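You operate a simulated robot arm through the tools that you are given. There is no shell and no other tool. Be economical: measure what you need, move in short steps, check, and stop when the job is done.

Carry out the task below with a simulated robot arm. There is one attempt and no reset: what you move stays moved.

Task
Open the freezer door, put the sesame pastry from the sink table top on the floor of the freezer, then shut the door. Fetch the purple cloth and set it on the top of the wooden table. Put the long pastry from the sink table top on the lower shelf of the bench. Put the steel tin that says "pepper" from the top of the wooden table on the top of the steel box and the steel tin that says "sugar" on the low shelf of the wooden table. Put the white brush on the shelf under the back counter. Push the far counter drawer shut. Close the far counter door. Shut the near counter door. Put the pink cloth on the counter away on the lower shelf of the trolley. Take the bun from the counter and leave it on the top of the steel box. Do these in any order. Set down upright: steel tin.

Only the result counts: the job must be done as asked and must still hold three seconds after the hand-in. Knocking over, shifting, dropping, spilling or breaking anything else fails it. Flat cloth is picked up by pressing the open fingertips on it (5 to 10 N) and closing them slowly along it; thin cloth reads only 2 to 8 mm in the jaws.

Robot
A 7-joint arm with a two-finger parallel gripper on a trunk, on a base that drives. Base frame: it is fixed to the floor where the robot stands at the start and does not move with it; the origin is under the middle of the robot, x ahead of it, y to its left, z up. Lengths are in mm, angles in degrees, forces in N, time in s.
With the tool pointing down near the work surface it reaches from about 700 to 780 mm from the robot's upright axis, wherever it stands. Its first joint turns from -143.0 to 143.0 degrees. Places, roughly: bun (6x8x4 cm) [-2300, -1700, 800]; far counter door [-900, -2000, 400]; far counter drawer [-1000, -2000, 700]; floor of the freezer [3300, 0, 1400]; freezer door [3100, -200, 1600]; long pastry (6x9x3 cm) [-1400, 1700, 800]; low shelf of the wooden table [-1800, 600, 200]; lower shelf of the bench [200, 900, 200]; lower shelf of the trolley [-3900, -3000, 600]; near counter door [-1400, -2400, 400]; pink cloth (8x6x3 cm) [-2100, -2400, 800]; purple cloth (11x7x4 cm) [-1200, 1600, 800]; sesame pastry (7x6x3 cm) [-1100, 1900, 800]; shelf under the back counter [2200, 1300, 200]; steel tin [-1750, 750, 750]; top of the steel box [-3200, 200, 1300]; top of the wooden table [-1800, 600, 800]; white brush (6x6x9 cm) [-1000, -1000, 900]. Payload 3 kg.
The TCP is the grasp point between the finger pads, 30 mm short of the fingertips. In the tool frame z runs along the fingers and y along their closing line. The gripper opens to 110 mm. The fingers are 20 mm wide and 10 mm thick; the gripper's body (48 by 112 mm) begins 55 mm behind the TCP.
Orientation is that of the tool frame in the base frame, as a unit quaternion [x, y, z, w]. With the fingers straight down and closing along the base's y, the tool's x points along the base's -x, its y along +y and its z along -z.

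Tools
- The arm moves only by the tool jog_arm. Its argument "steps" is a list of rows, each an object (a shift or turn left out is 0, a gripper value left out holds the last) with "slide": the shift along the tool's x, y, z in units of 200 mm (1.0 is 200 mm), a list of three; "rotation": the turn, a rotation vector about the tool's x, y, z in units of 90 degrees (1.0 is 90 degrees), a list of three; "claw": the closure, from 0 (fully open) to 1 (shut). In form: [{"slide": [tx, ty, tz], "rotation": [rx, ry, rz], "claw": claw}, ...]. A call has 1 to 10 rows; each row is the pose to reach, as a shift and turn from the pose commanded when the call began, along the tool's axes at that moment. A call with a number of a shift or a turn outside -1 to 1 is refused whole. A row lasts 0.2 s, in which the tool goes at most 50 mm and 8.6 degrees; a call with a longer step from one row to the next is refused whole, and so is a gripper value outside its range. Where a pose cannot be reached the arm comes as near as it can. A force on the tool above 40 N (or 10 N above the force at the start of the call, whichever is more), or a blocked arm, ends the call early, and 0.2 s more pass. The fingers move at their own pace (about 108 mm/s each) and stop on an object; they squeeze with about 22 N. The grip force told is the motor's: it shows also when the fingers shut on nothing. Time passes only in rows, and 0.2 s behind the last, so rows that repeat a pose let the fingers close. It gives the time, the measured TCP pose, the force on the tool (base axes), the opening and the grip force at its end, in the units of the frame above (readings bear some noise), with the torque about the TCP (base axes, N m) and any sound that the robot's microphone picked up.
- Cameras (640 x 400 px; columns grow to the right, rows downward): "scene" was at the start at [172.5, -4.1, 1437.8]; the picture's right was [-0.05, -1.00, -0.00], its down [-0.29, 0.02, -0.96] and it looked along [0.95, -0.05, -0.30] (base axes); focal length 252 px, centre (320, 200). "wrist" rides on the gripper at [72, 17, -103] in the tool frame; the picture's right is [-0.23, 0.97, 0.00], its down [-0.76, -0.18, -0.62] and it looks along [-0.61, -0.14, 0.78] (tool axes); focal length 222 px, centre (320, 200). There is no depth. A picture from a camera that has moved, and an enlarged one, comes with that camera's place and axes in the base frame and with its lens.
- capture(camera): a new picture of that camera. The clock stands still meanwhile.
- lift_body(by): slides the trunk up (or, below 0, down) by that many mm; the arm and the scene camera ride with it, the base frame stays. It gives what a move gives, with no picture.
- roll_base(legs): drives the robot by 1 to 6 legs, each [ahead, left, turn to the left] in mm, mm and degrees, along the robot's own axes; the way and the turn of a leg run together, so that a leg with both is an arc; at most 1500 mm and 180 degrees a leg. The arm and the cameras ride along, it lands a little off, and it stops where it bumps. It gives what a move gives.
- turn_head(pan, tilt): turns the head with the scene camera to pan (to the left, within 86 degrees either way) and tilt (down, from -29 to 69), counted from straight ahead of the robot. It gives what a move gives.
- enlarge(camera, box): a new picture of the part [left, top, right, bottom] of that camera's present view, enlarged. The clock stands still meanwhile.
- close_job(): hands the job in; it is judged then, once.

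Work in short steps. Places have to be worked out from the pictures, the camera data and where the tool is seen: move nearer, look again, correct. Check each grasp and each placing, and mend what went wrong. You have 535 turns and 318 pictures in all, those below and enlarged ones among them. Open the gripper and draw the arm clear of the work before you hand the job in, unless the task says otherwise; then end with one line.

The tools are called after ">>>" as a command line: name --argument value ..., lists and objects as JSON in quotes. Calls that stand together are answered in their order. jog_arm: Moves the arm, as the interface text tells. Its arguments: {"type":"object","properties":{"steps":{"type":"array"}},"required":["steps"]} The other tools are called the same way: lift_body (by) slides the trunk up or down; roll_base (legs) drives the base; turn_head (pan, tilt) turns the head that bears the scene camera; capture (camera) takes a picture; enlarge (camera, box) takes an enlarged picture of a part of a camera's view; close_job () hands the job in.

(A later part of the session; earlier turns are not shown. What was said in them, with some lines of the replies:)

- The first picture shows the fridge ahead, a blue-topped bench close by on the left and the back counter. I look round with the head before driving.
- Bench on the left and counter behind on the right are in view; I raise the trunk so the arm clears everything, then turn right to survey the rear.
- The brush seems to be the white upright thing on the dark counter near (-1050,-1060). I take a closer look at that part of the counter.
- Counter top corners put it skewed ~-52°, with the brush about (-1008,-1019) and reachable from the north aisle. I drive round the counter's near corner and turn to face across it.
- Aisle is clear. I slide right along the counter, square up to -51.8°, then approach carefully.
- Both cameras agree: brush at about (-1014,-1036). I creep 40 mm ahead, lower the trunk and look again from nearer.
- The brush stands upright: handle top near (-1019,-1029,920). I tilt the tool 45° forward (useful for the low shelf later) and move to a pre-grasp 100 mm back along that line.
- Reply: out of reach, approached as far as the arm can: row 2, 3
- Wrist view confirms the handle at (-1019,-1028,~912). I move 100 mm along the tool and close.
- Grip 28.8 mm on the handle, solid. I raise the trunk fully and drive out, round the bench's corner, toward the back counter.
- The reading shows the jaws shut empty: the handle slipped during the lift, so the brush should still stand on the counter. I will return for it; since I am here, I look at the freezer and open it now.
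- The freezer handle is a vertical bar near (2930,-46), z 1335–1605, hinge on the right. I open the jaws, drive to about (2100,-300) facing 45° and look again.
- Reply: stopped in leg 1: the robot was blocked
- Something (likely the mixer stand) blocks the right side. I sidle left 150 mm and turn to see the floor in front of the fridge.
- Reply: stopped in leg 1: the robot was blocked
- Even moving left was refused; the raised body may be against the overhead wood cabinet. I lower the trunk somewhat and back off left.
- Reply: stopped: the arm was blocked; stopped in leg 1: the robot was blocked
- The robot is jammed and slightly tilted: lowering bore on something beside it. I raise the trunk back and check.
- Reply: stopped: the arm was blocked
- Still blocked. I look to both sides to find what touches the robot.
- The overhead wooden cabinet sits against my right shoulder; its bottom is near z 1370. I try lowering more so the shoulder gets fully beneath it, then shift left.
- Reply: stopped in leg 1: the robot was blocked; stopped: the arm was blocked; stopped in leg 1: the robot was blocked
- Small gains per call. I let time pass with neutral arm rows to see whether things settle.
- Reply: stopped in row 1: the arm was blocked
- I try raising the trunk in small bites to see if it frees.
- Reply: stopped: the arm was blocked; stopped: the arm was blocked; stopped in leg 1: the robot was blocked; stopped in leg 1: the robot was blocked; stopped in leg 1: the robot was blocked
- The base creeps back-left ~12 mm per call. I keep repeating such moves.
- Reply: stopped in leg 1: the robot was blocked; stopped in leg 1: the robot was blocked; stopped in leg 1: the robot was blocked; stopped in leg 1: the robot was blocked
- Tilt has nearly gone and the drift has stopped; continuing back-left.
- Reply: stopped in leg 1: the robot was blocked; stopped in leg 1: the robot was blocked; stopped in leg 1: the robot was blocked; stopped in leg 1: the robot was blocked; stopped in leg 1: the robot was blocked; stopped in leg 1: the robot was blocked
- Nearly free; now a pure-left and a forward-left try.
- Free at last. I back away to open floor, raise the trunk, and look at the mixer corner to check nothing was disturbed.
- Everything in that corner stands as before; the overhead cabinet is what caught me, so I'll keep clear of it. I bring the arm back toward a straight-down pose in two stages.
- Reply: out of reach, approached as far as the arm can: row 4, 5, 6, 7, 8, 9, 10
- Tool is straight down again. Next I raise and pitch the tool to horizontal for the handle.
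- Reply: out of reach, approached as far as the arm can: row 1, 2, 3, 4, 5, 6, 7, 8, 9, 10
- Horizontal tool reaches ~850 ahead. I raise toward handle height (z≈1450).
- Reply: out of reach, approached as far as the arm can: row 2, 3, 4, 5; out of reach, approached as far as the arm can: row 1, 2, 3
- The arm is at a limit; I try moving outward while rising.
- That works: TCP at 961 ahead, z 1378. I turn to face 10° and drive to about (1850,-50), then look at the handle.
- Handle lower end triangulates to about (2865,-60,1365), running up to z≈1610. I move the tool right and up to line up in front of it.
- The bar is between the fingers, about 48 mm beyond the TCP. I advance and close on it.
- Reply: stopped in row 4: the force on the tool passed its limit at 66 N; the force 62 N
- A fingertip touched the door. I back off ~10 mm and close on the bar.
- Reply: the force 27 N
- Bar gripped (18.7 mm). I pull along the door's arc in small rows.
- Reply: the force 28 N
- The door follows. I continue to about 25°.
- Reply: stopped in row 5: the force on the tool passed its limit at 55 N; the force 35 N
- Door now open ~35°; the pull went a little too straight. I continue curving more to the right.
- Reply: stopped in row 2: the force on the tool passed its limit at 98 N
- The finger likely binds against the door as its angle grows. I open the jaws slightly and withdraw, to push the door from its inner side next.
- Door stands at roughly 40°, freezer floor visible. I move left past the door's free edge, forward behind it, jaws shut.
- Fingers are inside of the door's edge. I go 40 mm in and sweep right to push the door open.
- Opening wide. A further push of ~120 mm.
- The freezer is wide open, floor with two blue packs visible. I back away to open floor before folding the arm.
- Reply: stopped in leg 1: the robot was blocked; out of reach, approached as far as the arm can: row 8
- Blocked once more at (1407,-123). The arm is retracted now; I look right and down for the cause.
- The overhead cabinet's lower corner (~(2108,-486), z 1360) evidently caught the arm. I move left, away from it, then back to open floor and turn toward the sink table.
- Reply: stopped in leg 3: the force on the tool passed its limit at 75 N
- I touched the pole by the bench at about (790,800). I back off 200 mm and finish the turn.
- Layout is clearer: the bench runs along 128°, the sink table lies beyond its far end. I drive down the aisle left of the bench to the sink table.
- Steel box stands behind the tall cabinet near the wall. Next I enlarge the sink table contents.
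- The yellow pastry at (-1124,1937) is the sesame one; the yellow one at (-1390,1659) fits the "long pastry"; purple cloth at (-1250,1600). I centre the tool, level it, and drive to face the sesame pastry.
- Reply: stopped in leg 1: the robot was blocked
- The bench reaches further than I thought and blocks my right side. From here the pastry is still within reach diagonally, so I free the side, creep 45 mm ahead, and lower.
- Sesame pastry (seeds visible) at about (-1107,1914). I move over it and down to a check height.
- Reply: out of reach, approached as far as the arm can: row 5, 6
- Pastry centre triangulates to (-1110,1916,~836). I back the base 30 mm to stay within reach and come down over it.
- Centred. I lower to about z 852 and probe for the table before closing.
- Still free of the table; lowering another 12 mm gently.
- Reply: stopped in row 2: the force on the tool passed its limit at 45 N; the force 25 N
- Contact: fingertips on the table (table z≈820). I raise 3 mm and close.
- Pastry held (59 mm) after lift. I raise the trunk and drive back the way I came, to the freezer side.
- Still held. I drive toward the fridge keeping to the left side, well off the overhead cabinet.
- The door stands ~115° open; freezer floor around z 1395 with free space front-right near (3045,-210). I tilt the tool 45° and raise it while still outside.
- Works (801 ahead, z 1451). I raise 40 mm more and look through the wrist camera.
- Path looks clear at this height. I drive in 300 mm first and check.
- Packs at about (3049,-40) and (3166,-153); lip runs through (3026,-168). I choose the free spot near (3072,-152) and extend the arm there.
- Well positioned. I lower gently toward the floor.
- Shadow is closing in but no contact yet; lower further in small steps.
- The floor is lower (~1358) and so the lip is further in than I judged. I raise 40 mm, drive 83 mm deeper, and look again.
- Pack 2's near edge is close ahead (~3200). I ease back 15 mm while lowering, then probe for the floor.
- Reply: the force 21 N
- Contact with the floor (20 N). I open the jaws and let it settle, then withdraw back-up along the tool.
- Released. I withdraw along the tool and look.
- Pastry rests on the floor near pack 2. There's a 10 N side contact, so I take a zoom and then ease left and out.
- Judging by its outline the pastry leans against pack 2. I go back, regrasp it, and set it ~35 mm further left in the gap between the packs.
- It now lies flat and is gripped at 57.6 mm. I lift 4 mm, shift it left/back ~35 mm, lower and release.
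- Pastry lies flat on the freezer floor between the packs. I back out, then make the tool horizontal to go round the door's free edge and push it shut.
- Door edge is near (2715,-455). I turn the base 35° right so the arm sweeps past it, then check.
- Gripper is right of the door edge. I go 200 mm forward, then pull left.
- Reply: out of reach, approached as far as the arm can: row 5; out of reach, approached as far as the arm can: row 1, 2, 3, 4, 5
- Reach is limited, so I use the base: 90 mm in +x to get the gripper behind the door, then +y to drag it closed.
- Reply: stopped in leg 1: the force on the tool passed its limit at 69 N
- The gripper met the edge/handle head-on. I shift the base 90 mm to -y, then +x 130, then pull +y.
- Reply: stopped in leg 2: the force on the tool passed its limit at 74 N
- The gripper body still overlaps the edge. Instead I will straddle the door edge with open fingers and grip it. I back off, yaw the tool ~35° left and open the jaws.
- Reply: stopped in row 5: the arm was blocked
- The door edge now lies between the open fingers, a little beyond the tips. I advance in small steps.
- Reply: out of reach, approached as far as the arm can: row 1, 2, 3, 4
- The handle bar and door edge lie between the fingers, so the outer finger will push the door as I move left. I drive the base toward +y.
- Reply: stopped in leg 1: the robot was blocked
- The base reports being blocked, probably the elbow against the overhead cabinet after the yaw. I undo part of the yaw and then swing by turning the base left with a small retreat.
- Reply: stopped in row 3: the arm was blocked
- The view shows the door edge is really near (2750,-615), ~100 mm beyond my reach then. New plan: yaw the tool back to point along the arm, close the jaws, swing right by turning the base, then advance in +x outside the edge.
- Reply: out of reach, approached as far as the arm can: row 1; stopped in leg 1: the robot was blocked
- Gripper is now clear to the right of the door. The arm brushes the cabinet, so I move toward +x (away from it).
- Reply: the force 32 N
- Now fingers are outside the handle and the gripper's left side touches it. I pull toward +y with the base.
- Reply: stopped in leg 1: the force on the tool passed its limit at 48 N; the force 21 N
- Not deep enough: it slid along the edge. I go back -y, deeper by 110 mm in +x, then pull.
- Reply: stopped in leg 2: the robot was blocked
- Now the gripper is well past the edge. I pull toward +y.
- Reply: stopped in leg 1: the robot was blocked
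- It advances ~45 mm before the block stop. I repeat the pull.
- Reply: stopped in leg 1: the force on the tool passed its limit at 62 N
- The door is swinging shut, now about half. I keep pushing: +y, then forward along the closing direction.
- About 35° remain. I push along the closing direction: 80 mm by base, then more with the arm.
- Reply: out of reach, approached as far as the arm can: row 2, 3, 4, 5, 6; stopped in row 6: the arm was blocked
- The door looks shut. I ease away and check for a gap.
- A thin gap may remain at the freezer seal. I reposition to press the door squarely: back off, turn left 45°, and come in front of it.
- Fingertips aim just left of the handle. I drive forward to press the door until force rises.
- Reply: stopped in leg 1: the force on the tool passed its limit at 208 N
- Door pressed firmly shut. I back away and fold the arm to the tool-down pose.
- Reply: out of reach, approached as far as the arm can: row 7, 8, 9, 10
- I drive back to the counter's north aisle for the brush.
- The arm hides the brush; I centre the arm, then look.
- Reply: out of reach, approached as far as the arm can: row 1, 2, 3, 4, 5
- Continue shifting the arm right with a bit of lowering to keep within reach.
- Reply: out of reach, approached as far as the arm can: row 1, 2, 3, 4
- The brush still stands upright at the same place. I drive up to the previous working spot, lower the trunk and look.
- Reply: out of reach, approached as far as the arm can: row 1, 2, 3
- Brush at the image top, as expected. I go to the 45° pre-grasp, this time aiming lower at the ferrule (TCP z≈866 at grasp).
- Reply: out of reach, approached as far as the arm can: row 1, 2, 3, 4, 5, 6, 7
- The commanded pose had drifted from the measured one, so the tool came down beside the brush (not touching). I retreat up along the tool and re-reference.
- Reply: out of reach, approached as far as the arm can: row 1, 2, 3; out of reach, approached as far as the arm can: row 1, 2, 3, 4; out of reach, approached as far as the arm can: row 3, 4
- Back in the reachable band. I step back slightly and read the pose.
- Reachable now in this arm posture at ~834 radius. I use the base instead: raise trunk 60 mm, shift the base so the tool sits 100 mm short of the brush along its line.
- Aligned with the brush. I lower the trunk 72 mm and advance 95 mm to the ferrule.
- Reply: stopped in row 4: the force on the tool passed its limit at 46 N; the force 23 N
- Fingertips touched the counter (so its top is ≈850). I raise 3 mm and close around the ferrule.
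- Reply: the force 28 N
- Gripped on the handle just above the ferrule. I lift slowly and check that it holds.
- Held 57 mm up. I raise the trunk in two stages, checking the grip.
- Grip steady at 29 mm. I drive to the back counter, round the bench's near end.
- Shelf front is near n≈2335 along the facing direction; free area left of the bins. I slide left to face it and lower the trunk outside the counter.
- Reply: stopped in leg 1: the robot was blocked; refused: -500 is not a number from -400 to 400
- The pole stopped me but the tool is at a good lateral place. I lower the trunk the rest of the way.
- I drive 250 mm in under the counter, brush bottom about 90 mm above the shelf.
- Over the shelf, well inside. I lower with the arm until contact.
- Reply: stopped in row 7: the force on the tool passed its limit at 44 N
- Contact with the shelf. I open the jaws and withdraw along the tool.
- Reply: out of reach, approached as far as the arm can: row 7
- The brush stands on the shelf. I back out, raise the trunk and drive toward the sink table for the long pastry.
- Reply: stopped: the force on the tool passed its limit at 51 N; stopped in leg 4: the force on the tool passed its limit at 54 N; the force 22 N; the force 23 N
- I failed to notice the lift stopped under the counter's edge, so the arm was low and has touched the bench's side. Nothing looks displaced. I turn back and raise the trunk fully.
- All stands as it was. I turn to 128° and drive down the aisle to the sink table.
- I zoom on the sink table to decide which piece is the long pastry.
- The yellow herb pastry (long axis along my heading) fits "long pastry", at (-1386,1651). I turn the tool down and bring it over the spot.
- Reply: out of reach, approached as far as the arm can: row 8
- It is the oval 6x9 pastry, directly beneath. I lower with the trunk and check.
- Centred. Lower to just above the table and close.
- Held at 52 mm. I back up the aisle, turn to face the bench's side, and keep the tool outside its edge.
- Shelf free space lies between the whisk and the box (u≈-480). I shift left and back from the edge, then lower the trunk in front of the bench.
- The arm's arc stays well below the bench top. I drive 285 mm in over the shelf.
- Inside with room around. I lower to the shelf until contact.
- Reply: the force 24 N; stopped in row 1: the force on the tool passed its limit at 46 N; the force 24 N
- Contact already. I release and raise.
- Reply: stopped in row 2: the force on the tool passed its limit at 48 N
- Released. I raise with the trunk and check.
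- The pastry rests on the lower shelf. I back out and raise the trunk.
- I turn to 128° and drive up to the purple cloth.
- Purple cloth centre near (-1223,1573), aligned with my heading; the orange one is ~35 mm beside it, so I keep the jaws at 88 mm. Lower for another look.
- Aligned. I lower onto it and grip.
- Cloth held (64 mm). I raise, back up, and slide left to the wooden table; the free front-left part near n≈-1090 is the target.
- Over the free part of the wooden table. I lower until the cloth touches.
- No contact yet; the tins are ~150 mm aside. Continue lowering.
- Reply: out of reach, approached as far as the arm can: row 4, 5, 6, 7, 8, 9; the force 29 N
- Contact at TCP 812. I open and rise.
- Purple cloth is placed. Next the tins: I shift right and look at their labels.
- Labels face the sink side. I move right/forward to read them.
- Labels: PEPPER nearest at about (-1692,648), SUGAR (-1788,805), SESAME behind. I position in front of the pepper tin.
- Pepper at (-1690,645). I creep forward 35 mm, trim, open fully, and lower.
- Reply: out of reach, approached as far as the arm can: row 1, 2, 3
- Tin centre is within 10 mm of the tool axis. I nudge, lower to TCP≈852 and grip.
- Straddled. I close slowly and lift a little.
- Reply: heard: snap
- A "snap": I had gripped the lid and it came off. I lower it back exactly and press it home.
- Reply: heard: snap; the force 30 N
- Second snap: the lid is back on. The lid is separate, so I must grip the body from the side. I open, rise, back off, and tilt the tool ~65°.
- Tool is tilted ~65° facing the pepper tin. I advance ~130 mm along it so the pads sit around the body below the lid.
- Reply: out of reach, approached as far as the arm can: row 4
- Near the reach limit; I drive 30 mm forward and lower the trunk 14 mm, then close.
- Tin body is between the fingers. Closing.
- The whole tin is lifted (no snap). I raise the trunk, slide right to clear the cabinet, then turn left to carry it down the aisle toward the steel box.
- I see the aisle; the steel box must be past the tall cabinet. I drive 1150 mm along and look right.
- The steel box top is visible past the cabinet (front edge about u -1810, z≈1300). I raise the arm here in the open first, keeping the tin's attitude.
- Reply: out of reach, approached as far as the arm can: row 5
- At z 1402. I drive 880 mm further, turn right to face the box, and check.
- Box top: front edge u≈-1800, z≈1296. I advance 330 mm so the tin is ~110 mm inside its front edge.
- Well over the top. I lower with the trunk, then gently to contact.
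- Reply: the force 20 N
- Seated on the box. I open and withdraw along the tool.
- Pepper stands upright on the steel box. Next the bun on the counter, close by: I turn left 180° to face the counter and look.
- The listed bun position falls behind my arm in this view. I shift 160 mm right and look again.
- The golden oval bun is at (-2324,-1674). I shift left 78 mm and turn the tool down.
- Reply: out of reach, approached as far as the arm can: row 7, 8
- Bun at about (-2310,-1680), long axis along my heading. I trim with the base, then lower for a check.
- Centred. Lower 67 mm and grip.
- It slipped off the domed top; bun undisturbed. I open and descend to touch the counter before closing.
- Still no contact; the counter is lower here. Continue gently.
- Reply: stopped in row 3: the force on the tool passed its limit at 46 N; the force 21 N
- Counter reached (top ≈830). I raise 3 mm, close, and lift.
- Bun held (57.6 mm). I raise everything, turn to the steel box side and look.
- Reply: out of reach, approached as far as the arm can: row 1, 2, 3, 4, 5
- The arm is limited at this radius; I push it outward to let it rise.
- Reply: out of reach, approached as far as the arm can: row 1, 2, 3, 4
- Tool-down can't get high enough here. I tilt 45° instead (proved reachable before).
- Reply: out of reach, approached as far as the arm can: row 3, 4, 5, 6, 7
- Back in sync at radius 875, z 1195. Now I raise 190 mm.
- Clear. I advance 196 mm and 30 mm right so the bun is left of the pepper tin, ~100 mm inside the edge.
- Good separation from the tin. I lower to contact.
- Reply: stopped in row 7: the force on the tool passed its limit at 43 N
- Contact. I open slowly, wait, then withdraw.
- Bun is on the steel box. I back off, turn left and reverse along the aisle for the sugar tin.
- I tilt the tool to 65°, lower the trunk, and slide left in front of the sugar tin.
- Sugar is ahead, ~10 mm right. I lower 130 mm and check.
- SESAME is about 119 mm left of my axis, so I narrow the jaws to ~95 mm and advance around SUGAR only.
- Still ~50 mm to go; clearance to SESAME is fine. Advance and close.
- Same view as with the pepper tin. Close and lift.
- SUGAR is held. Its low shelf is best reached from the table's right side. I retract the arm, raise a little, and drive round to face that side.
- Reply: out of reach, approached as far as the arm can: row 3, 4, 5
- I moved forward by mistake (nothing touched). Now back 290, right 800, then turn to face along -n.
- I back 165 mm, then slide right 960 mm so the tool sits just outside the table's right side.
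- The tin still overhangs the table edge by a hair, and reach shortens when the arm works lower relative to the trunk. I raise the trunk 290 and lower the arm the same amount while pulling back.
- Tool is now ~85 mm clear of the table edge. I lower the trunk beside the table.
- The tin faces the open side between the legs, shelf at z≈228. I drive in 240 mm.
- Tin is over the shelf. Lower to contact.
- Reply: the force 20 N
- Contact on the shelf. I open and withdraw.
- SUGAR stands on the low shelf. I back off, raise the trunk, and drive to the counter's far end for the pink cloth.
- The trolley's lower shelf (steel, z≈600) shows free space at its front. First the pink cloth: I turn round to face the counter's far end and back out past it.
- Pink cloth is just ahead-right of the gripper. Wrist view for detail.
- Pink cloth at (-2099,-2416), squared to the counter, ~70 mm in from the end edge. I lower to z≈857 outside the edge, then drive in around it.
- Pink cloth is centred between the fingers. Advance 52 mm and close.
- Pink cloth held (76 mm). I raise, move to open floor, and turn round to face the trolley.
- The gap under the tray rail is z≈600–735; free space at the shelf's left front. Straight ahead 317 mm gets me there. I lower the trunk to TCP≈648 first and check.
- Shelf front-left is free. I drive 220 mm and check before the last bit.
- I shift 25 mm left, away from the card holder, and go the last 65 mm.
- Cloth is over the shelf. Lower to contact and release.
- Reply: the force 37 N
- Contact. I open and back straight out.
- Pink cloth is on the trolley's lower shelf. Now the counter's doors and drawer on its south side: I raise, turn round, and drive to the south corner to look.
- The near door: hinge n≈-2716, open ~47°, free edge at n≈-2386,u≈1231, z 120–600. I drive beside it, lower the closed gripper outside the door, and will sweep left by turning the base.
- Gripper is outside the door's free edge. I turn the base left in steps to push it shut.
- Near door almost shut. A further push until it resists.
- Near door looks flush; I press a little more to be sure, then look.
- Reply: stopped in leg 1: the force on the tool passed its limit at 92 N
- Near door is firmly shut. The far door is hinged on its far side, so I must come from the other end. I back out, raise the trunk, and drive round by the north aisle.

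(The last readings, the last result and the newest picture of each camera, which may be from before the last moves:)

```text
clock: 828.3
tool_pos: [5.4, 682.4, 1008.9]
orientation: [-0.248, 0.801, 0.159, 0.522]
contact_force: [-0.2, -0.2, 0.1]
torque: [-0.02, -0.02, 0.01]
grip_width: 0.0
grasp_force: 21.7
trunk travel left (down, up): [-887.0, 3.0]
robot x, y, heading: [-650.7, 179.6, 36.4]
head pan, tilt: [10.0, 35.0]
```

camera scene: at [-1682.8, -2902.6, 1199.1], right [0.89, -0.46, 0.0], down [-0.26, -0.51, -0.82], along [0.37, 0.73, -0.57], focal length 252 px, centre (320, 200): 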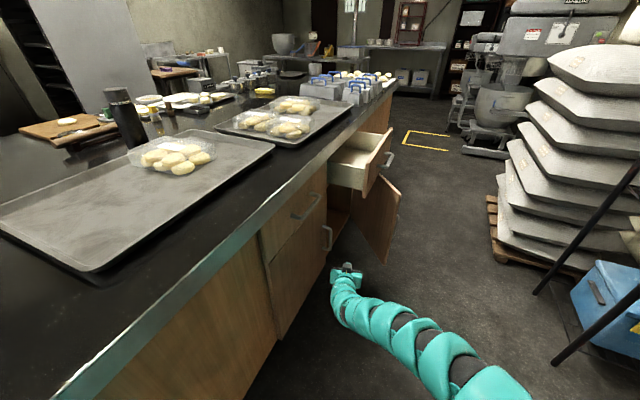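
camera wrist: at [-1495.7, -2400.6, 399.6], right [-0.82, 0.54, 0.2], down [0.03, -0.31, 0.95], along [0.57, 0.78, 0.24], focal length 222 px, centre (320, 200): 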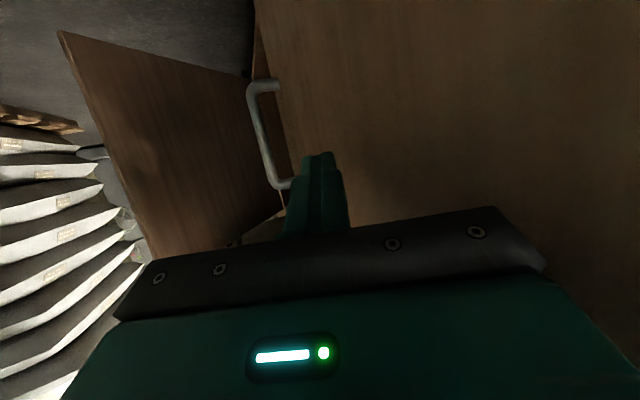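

I back 100 mm to keep clear of the bench, slide right past the counter's near end, then turn to face the south aisle.

>>> roll_base --legs '[[-100, 0, 1.6], [0, -920, 0], [0, -930, 0]]'

>>> turn_head --pan -80 --tilt 30

>>> capture --camera "scene"

```text
clock: 838.4
tool_pos: [1043.7, -838.9, 1008.5]
orientation: [-0.257, 0.798, 0.165, 0.52]
contact_force: [-0.4, -1.3, -0.3]
torque: [0.02, 0.0, 0.0]
grip_width: 0.1
grasp_force: 21.9
trunk travel left (down, up): [-887.0, 3.0]
robot x, y, heading: [403.0, -1354.0, 37.5]
head pan, tilt: [10.0, 35.0]
```

```text
clock: 840.0
tool_pos: [1044.8, -839.5, 1008.0]
orientation: [-0.256, 0.798, 0.164, 0.52]
contact_force: [-0.1, 0.0, 0.1]
torque: [-0.02, 0.03, -0.01]
grip_width: 0.0
grasp_force: 22.0
trunk travel left (down, up): [-887.0, 3.0]
robot x, y, heading: [399.5, -1351.5, 37.4]
head pan, tilt: [-80.0, 30.0]
```

```text
88 pictures are left
camera scene: at [528.2, -1366.3, 1791.9], right [-0.68, -0.74, 0.0], down [-0.37, 0.34, -0.87], along [0.64, -0.58, -0.5], focal length 252 px, centre (320, 200)
```

scene: 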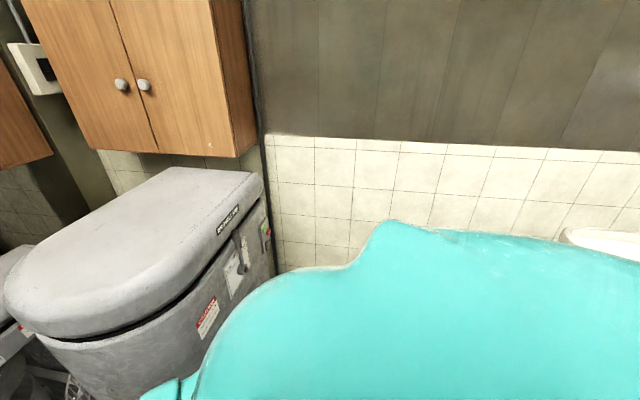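

Mixer is to the right; I turn left (away from it) to face down the south aisle.

>>> roll_base --legs '[[0, 0, 90], [0, 0, 90.5]]'

>>> turn_head --pan -5 --tilt 35

>>> capture --camera "scene"

```text
clock: 848.2
tool_pos: [-221.9, -1899.2, 1008.2]
orientation: [0.792, 0.276, -0.516, 0.177]
contact_force: [0.2, -0.2, 0.4]
torque: [-0.02, -0.03, 0.0]
grip_width: 0.0
grasp_force: 22.0
trunk travel left (down, up): [-887.0, 3.0]
robot x, y, heading: [398.2, -1356.3, -139.9]
head pan, tilt: [-80.0, 30.0]
```

```text
clock: 849.7
tool_pos: [-221.9, -1898.8, 1007.8]
orientation: [0.792, 0.275, -0.516, 0.177]
contact_force: [0.1, -0.3, 0.2]
torque: [0.02, -0.01, 0.01]
grip_width: 0.1
grasp_force: 22.2
trunk travel left (down, up): [-887.0, 3.0]
robot x, y, heading: [400.1, -1357.3, -140.2]
head pan, tilt: [-5.0, 35.0]
```

```text
87 pictures are left
camera scene: at [264.3, -1456.2, 1784.1], right [-0.58, 0.82, 0.0], down [0.47, 0.33, -0.82], along [-0.67, -0.47, -0.57], focal length 252 px, centre (320, 200)
```

scene: 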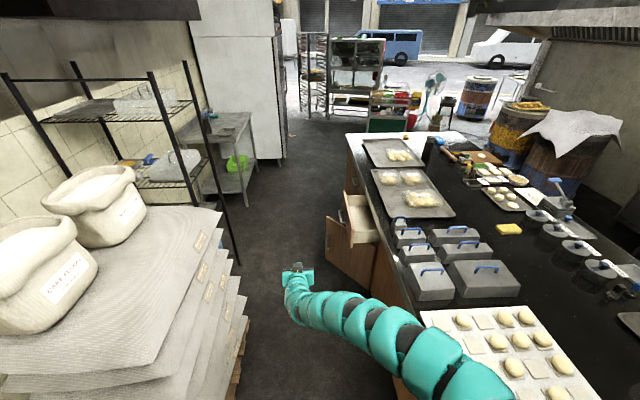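

From this end both open parts are plain: drawer front at n≈-1927,u≈1047,z≈700; far door free edge n≈-2145,u≈1169. Drawer first: I drive beside it and lower to z≈700.

>>> roll_base --legs '[[600, -20, -1.6]]'

>>> lift_body --by -300

>>> capture --camera "scene"

```text
clock: 853.0
tool_pos: [-709.4, -2246.9, 1007.4]
orientation: [0.795, 0.265, -0.518, 0.17]
contact_force: [0.5, -0.7, -0.2]
torque: [0.02, -0.01, -0.01]
grip_width: 0.0
grasp_force: 21.9
trunk travel left (down, up): [-887.0, 3.0]
robot x, y, heading: [-79.7, -1721.2, -141.3]
head pan, tilt: [-5.0, 35.0]
```

```text
clock: 856.0
tool_pos: [-709.8, -2246.7, 708.2]
orientation: [0.795, 0.265, -0.519, 0.17]
contact_force: [0.0, 0.2, 0.3]
torque: [0.0, 0.03, 0.02]
grip_width: 0.0
grasp_force: 22.2
trunk travel left (down, up): [-587.0, 303.0]
robot x, y, heading: [-76.1, -1717.9, -141.1]
head pan, tilt: [-5.0, 35.0]
```

```text
86 pictures are left
camera scene: at [-212.2, -1816.2, 1484.1], right [-0.55, 0.83, 0.0], down [0.48, 0.32, -0.82], along [-0.68, -0.45, -0.57], focal length 252 px, centre (320, 200)
```

scene: 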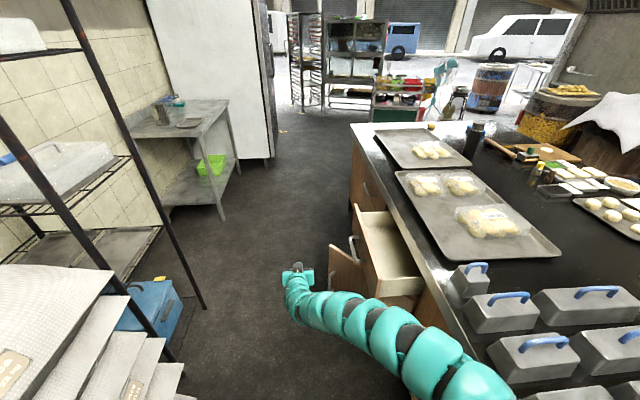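

TCP is outside the drawer front. I turn right in steps to push it in.

>>> roll_base --legs '[[0, 0, -16]]'

>>> capture --camera "scene"

```text
clock: 857.4
tool_pos: [-830.0, -2051.8, 706.6]
orientation: [0.824, 0.153, -0.537, 0.097]
contact_force: [0.2, 0.1, -0.2]
torque: [-0.01, -0.01, -0.03]
grip_width: 0.1
grasp_force: 22.3
trunk travel left (down, up): [-587.0, 303.0]
robot x, y, heading: [-77.6, -1717.2, -157.4]
head pan, tilt: [-5.0, 35.0]
```

```text
85 pictures are left
camera scene: at [-234.2, -1775.0, 1484.1], right [-0.31, 0.95, 0.0], down [0.55, 0.18, -0.82], along [-0.78, -0.25, -0.57], focal length 252 px, centre (320, 200)
```

scene: 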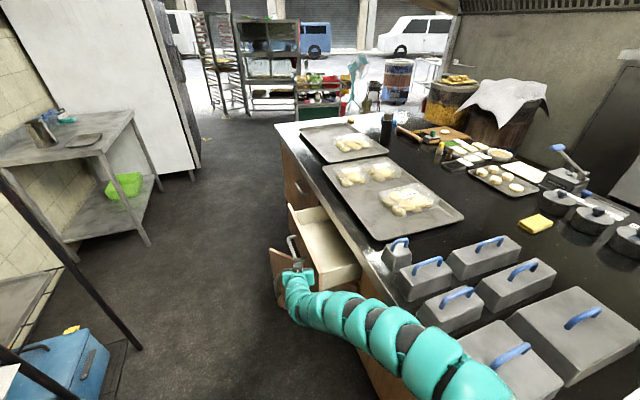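

>>> roll_base --legs '[[0, 0, -8]]'

>>> roll_base --legs '[[0, 0, -6]]'

>>> capture --camera "scene"

```text
clock: 858.4
tool_pos: [-869.6, -1943.7, 707.4]
orientation: [0.833, 0.094, -0.542, 0.059]
contact_force: [-0.5, 0.0, -0.6]
torque: [0.0, -0.01, 0.0]
grip_width: 0.0
grasp_force: 22.0
trunk travel left (down, up): [-587.0, 303.0]
robot x, y, heading: [-77.0, -1719.8, -165.3]
head pan, tilt: [-5.0, 35.0]
```

```text
clock: 859.3
tool_pos: [-887.6, -1861.4, 708.6]
orientation: [0.836, 0.052, -0.545, 0.031]
contact_force: [5.5, -7.1, 0.9]
torque: [-0.05, 0.01, 0.18]
grip_width: 0.1
grasp_force: 22.3
trunk travel left (down, up): [-587.0, 303.0]
robot x, y, heading: [-75.7, -1719.3, -171.3]
head pan, tilt: [-5.0, 35.0]
```

```text
84 pictures are left
camera scene: at [-242.8, -1736.0, 1484.2], right [-0.07, 1.0, 0.0], down [0.57, 0.04, -0.82], along [-0.82, -0.05, -0.57], focal length 252 px, centre (320, 200)
```

scene: 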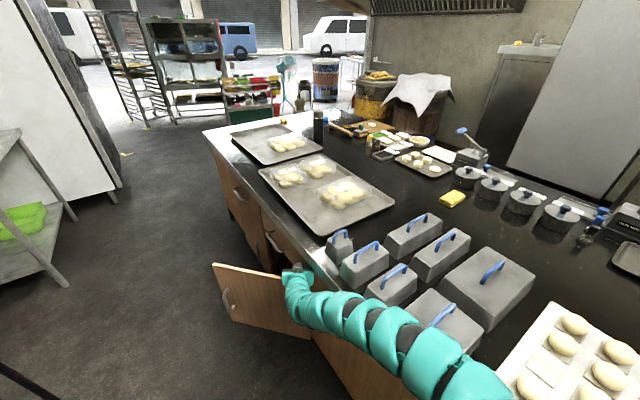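

Drawer nearly home; press further until resistance.

>>> roll_base --legs '[[0, 0, -4]]'

>>> enlarge --camera "scene" --box '[190, 150, 380, 350]'

```text
clock: 860.1
tool_pos: [-885.5, -1858.6, 708.6]
orientation: [0.837, 0.056, -0.543, 0.035]
contact_force: [0.2, -0.1, 0.1]
torque: [-0.02, -0.04, 0.03]
grip_width: 0.0
grasp_force: 21.6
trunk travel left (down, up): [-587.0, 303.0]
robot x, y, heading: [-76.8, -1718.2, -172.6]
head pan, tilt: [-5.0, 35.0]
stopped in leg 1: the force on the tool passed its limit at 53 N (the readings are from after the stop); the commanded pose is now the measured one
```

```text
2.00 times, centred on (285, 250) of scene
camera zoom: at [-243.7, -1731.9, 1484.1], right [-0.04, 1.0, 0.0], down [0.57, 0.03, -0.82], along [-0.82, -0.04, -0.57], focal length 505 px, centre (390, 100)
```

zoom: 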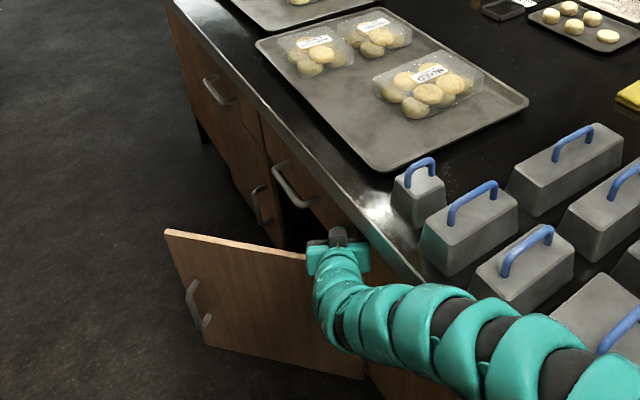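

Drawer is shut against its stop. Now the far door: swing out left, advance 150 mm, lower to z≈420, then sweep right.

>>> roll_base --legs '[[0, 0, 31], [150, 0, 0]]'

>>> lift_body --by -285

>>> capture --camera "scene"

```text
clock: 862.9
tool_pos: [-821.0, -2339.2, 708.1]
orientation: [0.793, 0.271, -0.516, 0.175]
contact_force: [-0.7, 0.2, 0.3]
torque: [0.02, 0.01, -0.03]
grip_width: 0.2
grasp_force: 22.0
trunk travel left (down, up): [-587.0, 303.0]
robot x, y, heading: [-191.8, -1811.7, -142.3]
head pan, tilt: [-5.0, 35.0]
```

```text
clock: 865.8
tool_pos: [-820.2, -2337.8, 424.1]
orientation: [0.793, 0.272, -0.515, 0.176]
contact_force: [-0.2, 0.3, -0.4]
torque: [0.01, 0.0, -0.01]
grip_width: 0.1
grasp_force: 21.6
trunk travel left (down, up): [-302.0, 588.0]
robot x, y, heading: [-195.5, -1806.9, -142.2]
head pan, tilt: [-5.0, 35.0]
```

```text
82 pictures are left
camera scene: at [-330.1, -1904.8, 1199.1], right [-0.54, 0.84, 0.0], down [0.48, 0.31, -0.82], along [-0.69, -0.44, -0.57], focal length 252 px, centre (320, 200)
```

scene: 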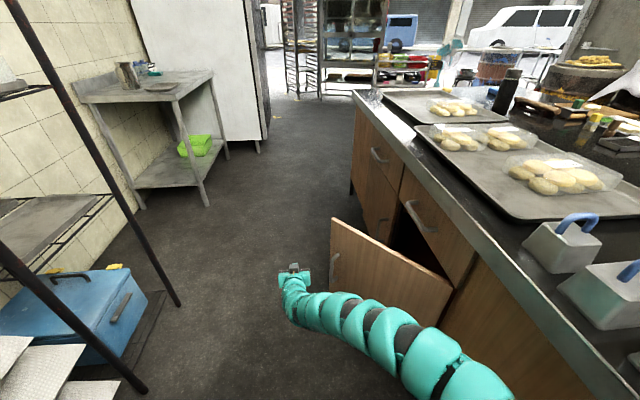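

Drawer flush; gripper outside the far door. Sweep right in steps.

>>> roll_base --legs '[[0, 0, -16]]'

>>> roll_base --legs '[[0, 0, -9]]'

>>> roll_base --legs '[[0, 0, -7]]'

>>> capture --camera "scene"

```text
clock: 866.9
tool_pos: [-891.7, -2236.3, 425.6]
orientation: [0.811, 0.215, -0.525, 0.141]
contact_force: [-0.2, -0.2, -0.2]
torque: [-0.01, -0.01, 0.0]
grip_width: 0.0
grasp_force: 21.7
trunk travel left (down, up): [-302.0, 588.0]
robot x, y, heading: [-195.6, -1813.1, -151.7]
head pan, tilt: [-5.0, 35.0]
stopped in leg 1: the force on the tool passed its limit at 90 N (the readings are from after the stop); the commanded pose is now the measured one
```

```text
clock: 867.7
tool_pos: [-888.3, -2235.7, 427.4]
orientation: [0.81, 0.218, -0.525, 0.145]
contact_force: [0.3, -0.9, -0.2]
torque: [0.0, -0.02, 0.03]
grip_width: 0.0
grasp_force: 21.9
trunk travel left (down, up): [-302.0, 588.0]
robot x, y, heading: [-190.3, -1806.2, -153.0]
head pan, tilt: [-5.0, 35.0]
stopped in leg 1: the force on the tool passed its limit at 61 N (the readings are from after the stop); the commanded pose is now the measured one
```

```text
clock: 868.4
tool_pos: [-886.4, -2234.9, 429.3]
orientation: [0.809, 0.221, -0.523, 0.149]
contact_force: [0.1, -1.4, -1.2]
torque: [0.0, -0.01, -0.03]
grip_width: 0.2
grasp_force: 21.6
trunk travel left (down, up): [-302.0, 588.0]
robot x, y, heading: [-194.2, -1810.7, -153.3]
head pan, tilt: [-5.0, 35.0]
stopped in leg 1: the force on the tool passed its limit at 61 N (the readings are from after the stop); the commanded pose is now the measured one
```

```text
81 pictures are left
camera scene: at [-346.4, -1877.1, 1199.1], right [-0.37, 0.93, 0.0], down [0.53, 0.21, -0.82], along [-0.76, -0.3, -0.57], focal length 252 px, centre (320, 200)
```

scene: 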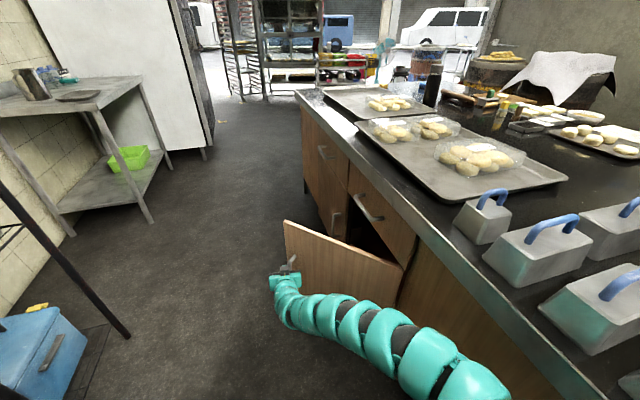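

The tip catches the handle because the sweep pushes toward the hinge. I push instead along the closing direction, forward-right, with the base.

>>> roll_base --legs '[[90, -60, 0]]'

>>> roll_base --legs '[[60, -50, -3]]'

>>> capture --camera "scene"

```text
clock: 869.6
tool_pos: [-994.5, -2220.8, 429.1]
orientation: [0.81, 0.22, -0.524, 0.148]
contact_force: [0.1, 0.7, 0.1]
torque: [0.0, 0.02, 0.0]
grip_width: 0.0
grasp_force: 22.1
trunk travel left (down, up): [-302.0, 588.0]
robot x, y, heading: [-298.2, -1796.0, -153.1]
head pan, tilt: [-5.0, 35.0]
```

```text
clock: 870.5
tool_pos: [-994.9, -2223.7, 427.7]
orientation: [0.81, 0.224, -0.521, 0.148]
contact_force: [0.1, -0.6, -0.8]
torque: [-0.04, 0.02, 0.02]
grip_width: 0.1
grasp_force: 22.1
trunk travel left (down, up): [-302.0, 588.0]
robot x, y, heading: [-317.4, -1798.3, -154.2]
head pan, tilt: [-5.0, 35.0]
stopped in leg 1: the robot was blocked; the commanded pose is now the measured one
```

```text
80 pictures are left
camera scene: at [-459.0, -1867.8, 1201.8], right [-0.36, 0.93, 0.01], down [0.53, 0.21, -0.82], along [-0.77, -0.29, -0.57], focal length 252 px, centre (320, 200)
```

scene: 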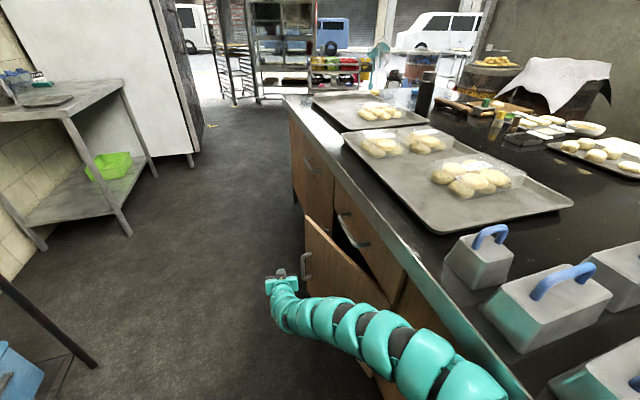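

The arm's elbow was bearing on the counter side; the door is now ~23° open. I move 190 mm away from the counter, square up, and sweep again with only the gripper touching.

>>> roll_base --legs '[[-41, 185, 0], [0, 0, 12]]'

>>> roll_base --legs '[[30, 0, -20]]'

>>> capture --camera "scene"

```text
clock: 872.8
tool_pos: [-780.5, -2502.1, 421.3]
orientation: [0.785, 0.306, -0.498, 0.205]
contact_force: [-0.1, 0.1, 0.3]
torque: [-0.01, -0.03, 0.01]
grip_width: 0.0
grasp_force: 21.4
trunk travel left (down, up): [-302.0, 588.0]
robot x, y, heading: [-200.3, -1947.1, -141.7]
head pan, tilt: [-5.0, 35.0]
```

```text
clock: 874.3
tool_pos: [-964.5, -2282.3, 420.6]
orientation: [0.826, 0.165, -0.527, 0.115]
contact_force: [-0.2, 0.2, 0.4]
torque: [0.03, -0.02, -0.02]
grip_width: 0.0
grasp_force: 21.9
trunk travel left (down, up): [-302.0, 588.0]
robot x, y, heading: [-228.4, -1953.5, -161.7]
head pan, tilt: [-5.0, 35.0]
```

```text
79 pictures are left
camera scene: at [-389.3, -2000.5, 1199.1], right [-0.22, 0.97, 0.0], down [0.56, 0.13, -0.82], along [-0.8, -0.18, -0.57], focal length 252 px, centre (320, 200)
```

scene: 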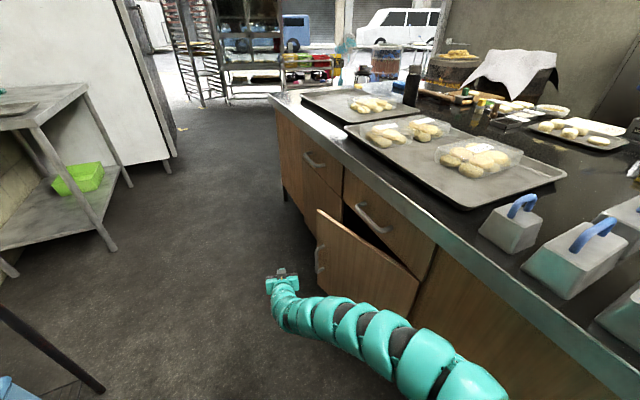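

>>> roll_base --legs '[[20, 0, -10]]'

>>> roll_base --legs '[[20, 0, -6]]'

>>> capture --camera "scene"

```text
clock: 875.4
tool_pos: [-1028.8, -2154.2, 420.3]
orientation: [0.837, 0.091, -0.535, 0.068]
contact_force: [-0.2, 0.3, 0.2]
torque: [0.0, -0.01, 0.07]
grip_width: 0.1
grasp_force: 22.3
trunk travel left (down, up): [-302.0, 588.0]
robot x, y, heading: [-244.6, -1961.6, -172.3]
head pan, tilt: [-5.0, 35.0]
```

```text
clock: 876.3
tool_pos: [-1063.5, -2070.9, 421.1]
orientation: [0.841, 0.048, -0.537, 0.04]
contact_force: [-0.2, 0.5, -0.1]
torque: [0.01, -0.01, 0.0]
grip_width: 0.2
grasp_force: 22.7
trunk travel left (down, up): [-302.0, 588.0]
robot x, y, heading: [-267.0, -1962.8, -178.1]
head pan, tilt: [-5.0, 35.0]
```

```text
78 pictures are left
camera scene: at [-435.1, -1960.2, 1199.1], right [0.05, 1.0, 0.0], down [0.57, -0.03, -0.82], along [-0.82, 0.04, -0.57], focal length 252 px, centre (320, 200)
```

scene: 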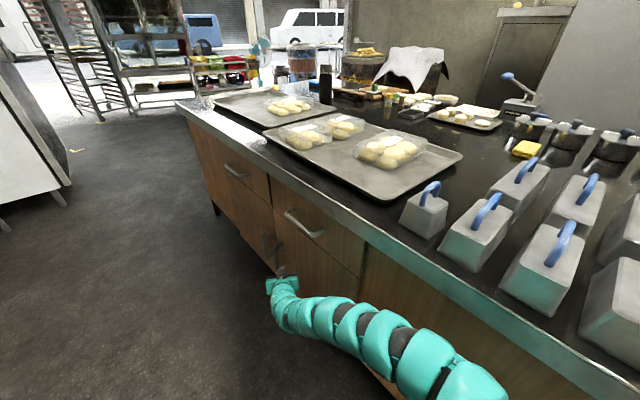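

Far door is almost shut; push a little more until it stops.

>>> roll_base --legs '[[10, 0, -5]]'

>>> roll_base --legs '[[0, 0, -3]]'

>>> enlarge --camera "scene" --box '[160, 120, 400, 340]'

```text
clock: 877.7
tool_pos: [-1077.7, -2012.9, 422.3]
orientation: [0.843, 0.018, -0.538, 0.022]
contact_force: [0.6, -0.3, 0.8]
torque: [-0.01, 0.02, 0.0]
grip_width: 0.0
grasp_force: 22.2
trunk travel left (down, up): [-302.0, 588.0]
robot x, y, heading: [-275.4, -1963.6, 177.2]
head pan, tilt: [-5.0, 35.0]
stopped in leg 1: the force on the tool passed its limit at 42 N (the readings are from after the stop); the commanded pose is now the measured one
```

```text
clock: 878.5
tool_pos: [-1073.7, -2009.7, 422.5]
orientation: [0.843, 0.019, -0.538, 0.025]
contact_force: [0.8, -0.5, -0.2]
torque: [-0.01, -0.01, -0.01]
grip_width: 0.1
grasp_force: 21.8
trunk travel left (down, up): [-302.0, 588.0]
robot x, y, heading: [-273.7, -1963.7, 175.7]
head pan, tilt: [-5.0, 35.0]
stopped in leg 1: the force on the tool passed its limit at 53 N (the readings are from after the stop); the commanded pose is now the measured one
```

```text
1.82 times, centred on (280, 230) of scene
camera zoom: at [-443.9, -1943.0, 1199.1], right [0.16, 0.99, 0.0], down [0.57, -0.09, -0.82], along [-0.81, 0.13, -0.57], focal length 459 px, centre (393, 146)
```

zoom: 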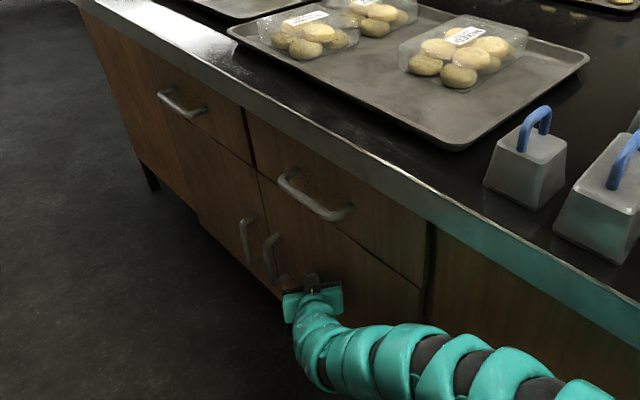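

Both doors and the drawer look flush. I swing away and verify.

>>> roll_base --legs '[[0, 0, 40]]'

>>> turn_head --pan -45 --tilt 35

>>> enlarge --camera "scene" --box '[120, 80, 440, 340]'

```text
clock: 880.7
tool_pos: [-865.7, -2504.8, 423.0]
orientation: [0.787, 0.301, -0.498, 0.205]
contact_force: [0.3, 0.0, -0.8]
torque: [-0.01, 0.01, 0.0]
grip_width: 0.2
grasp_force: 22.1
trunk travel left (down, up): [-302.0, 588.0]
robot x, y, heading: [-273.5, -1965.0, -145.0]
head pan, tilt: [-5.0, 35.0]
```

```text
clock: 881.8
tool_pos: [-866.5, -2503.8, 422.8]
orientation: [0.787, 0.3, -0.498, 0.204]
contact_force: [-0.4, 0.4, 0.2]
torque: [0.0, -0.01, -0.04]
grip_width: 0.1
grasp_force: 21.8
trunk travel left (down, up): [-302.0, 588.0]
robot x, y, heading: [-282.6, -1961.7, -145.1]
head pan, tilt: [-45.0, 35.0]
```

```text
1.54 times, centred on (280, 210) of scene
camera zoom: at [-429.6, -1993.7, 1199.1], right [0.17, 0.98, 0.0], down [0.56, -0.1, -0.82], along [-0.81, 0.14, -0.57], focal length 388 px, centre (382, 185)
```

zoom: 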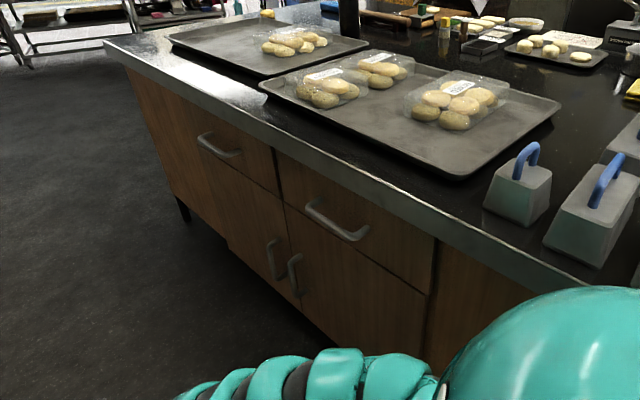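

All shut and flush. I raise the arm, drive back out of the aisle, and take a check look at the freezer and the back-counter shelf.

>>> lift_body --by 400

>>> lift_body --by 185

>>> roll_base --legs '[[0, 0, 3], [-850, 0, 0], [0, -900, 0], [0, 0, -90]]'

>>> turn_head --pan -80 --tilt 15

>>> capture --camera "scene"

```text
clock: 885.6
tool_pos: [-867.2, -2504.3, 822.9]
orientation: [0.787, 0.301, -0.498, 0.204]
contact_force: [0.3, 0.1, -0.3]
torque: [-0.03, 0.02, 0.01]
grip_width: 0.0
grasp_force: 22.1
trunk travel left (down, up): [-702.0, 188.0]
robot x, y, heading: [-278.8, -1968.7, -145.2]
head pan, tilt: [-45.0, 35.0]
```

```text
clock: 887.7
tool_pos: [-866.8, -2503.1, 1007.8]
orientation: [0.788, 0.301, -0.498, 0.204]
contact_force: [-0.3, -0.1, -1.1]
torque: [-0.02, -0.03, -0.03]
grip_width: 0.0
grasp_force: 22.1
trunk travel left (down, up): [-887.0, 3.0]
robot x, y, heading: [-276.3, -1963.1, -144.7]
head pan, tilt: [-45.0, 35.0]
```

```text
clock: 900.7
tool_pos: [-734.5, -182.0, 1007.7]
orientation: [0.779, -0.321, -0.503, -0.193]
contact_force: [0.7, -0.4, -0.2]
torque: [-0.01, 0.0, 0.02]
grip_width: 0.0
grasp_force: 22.0
trunk travel left (down, up): [-887.0, 3.0]
robot x, y, heading: [-158.7, -736.8, 128.4]
head pan, tilt: [-45.0, 35.0]
```

```text
clock: 901.7
tool_pos: [-732.7, -182.5, 1007.3]
orientation: [0.779, -0.321, -0.503, -0.193]
contact_force: [0.5, -0.7, -0.4]
torque: [0.0, -0.01, 0.0]
grip_width: 0.0
grasp_force: 22.1
trunk travel left (down, up): [-887.0, 3.0]
robot x, y, heading: [-161.7, -739.0, 128.2]
head pan, tilt: [-80.0, 15.0]
```

```text
75 pictures are left
camera scene: at [-147.8, -605.3, 1816.0], right [0.75, -0.66, 0.0], down [-0.17, -0.19, -0.97], along [0.64, 0.72, -0.26], focal length 252 px, centre (320, 200)
```

scene: 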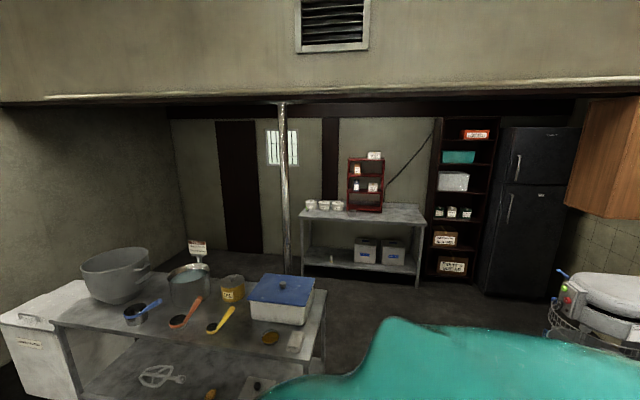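

>>> enlarge --camera "scene" --box '[440, 110, 600, 310]'

>>> enlarge --camera "scene" --box '[290, 190, 440, 290]'

>>> enlarge --camera "scene" --box '[60, 300, 340, 400]'

```text
2.00 times, centred on (520, 210) of scene
camera zoom: at [-147.8, -605.3, 1816.0], right [0.75, -0.66, 0.0], down [-0.17, -0.19, -0.97], along [0.64, 0.72, -0.26], focal length 505 px, centre (-80, 180)
```

zoom: 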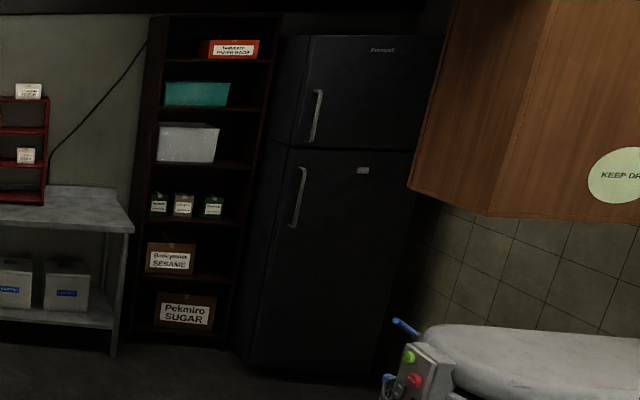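

```text
4.00 times, centred on (365, 240) of scene
camera zoom: at [-147.8, -605.3, 1816.0], right [0.75, -0.66, 0.0], down [-0.17, -0.19, -0.97], along [0.64, 0.72, -0.26], focal length 1010 px, centre (140, 40)
```

zoom: 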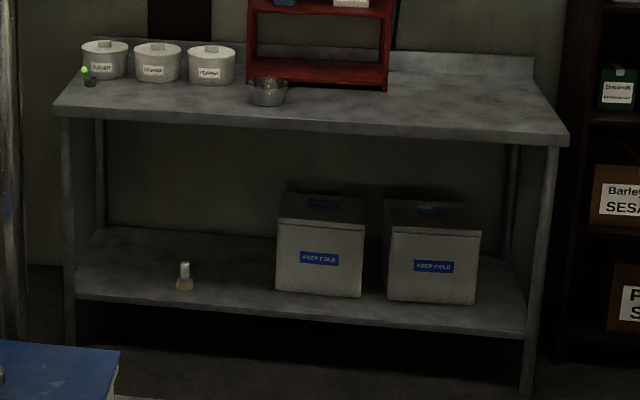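

```text
2.29 times, centred on (200, 350) of scene
camera zoom: at [-147.8, -605.3, 1816.0], right [0.75, -0.66, 0.0], down [-0.17, -0.19, -0.97], along [0.64, 0.72, -0.26], focal length 577 px, centre (594, -143)
```

zoom: 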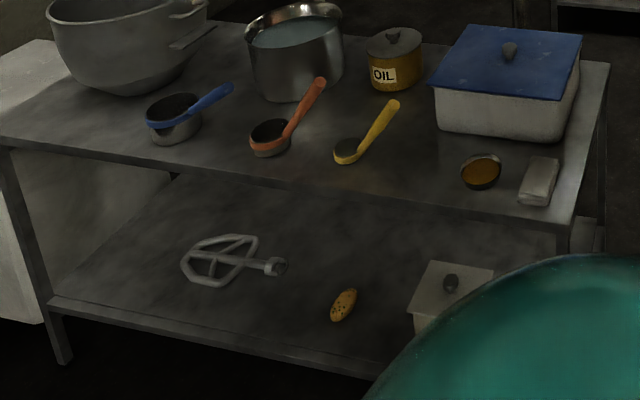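

Freezer shut, brush on the shelf, long pastry on the bench's lower shelf, all confirmed. I open the gripper in free space, then hand in.

>>> jog_arm --steps '[{"slide": [0, 0, 0], "claw": 0}, {"slide": [0, 0, 0], "claw": 0}, {"slide": [0, 0, 0], "claw": 0}]'

>>> close_job

```text
clock: 902.5
tool_pos: [-734.6, -182.2, 1007.6]
orientation: [0.78, -0.32, -0.503, -0.192]
contact_force: [0.6, -1.1, -0.8]
torque: [0.03, 0.02, 0.0]
grip_width: 110.0
grasp_force: 0.0
trunk travel left (down, up): [-887.0, 3.0]
robot x, y, heading: [-157.9, -734.7, 128.1]
head pan, tilt: [-80.0, 15.0]
```

```text
The job is handed in.
```

I did all the listed tasks and handed the job in. On the way, the pepper tin's lid came off and I pressed it back on, and the arm bumped the pole, the bench side, the back counter and the overhead cabinet; nothing looked moved or damaged in later pictures.
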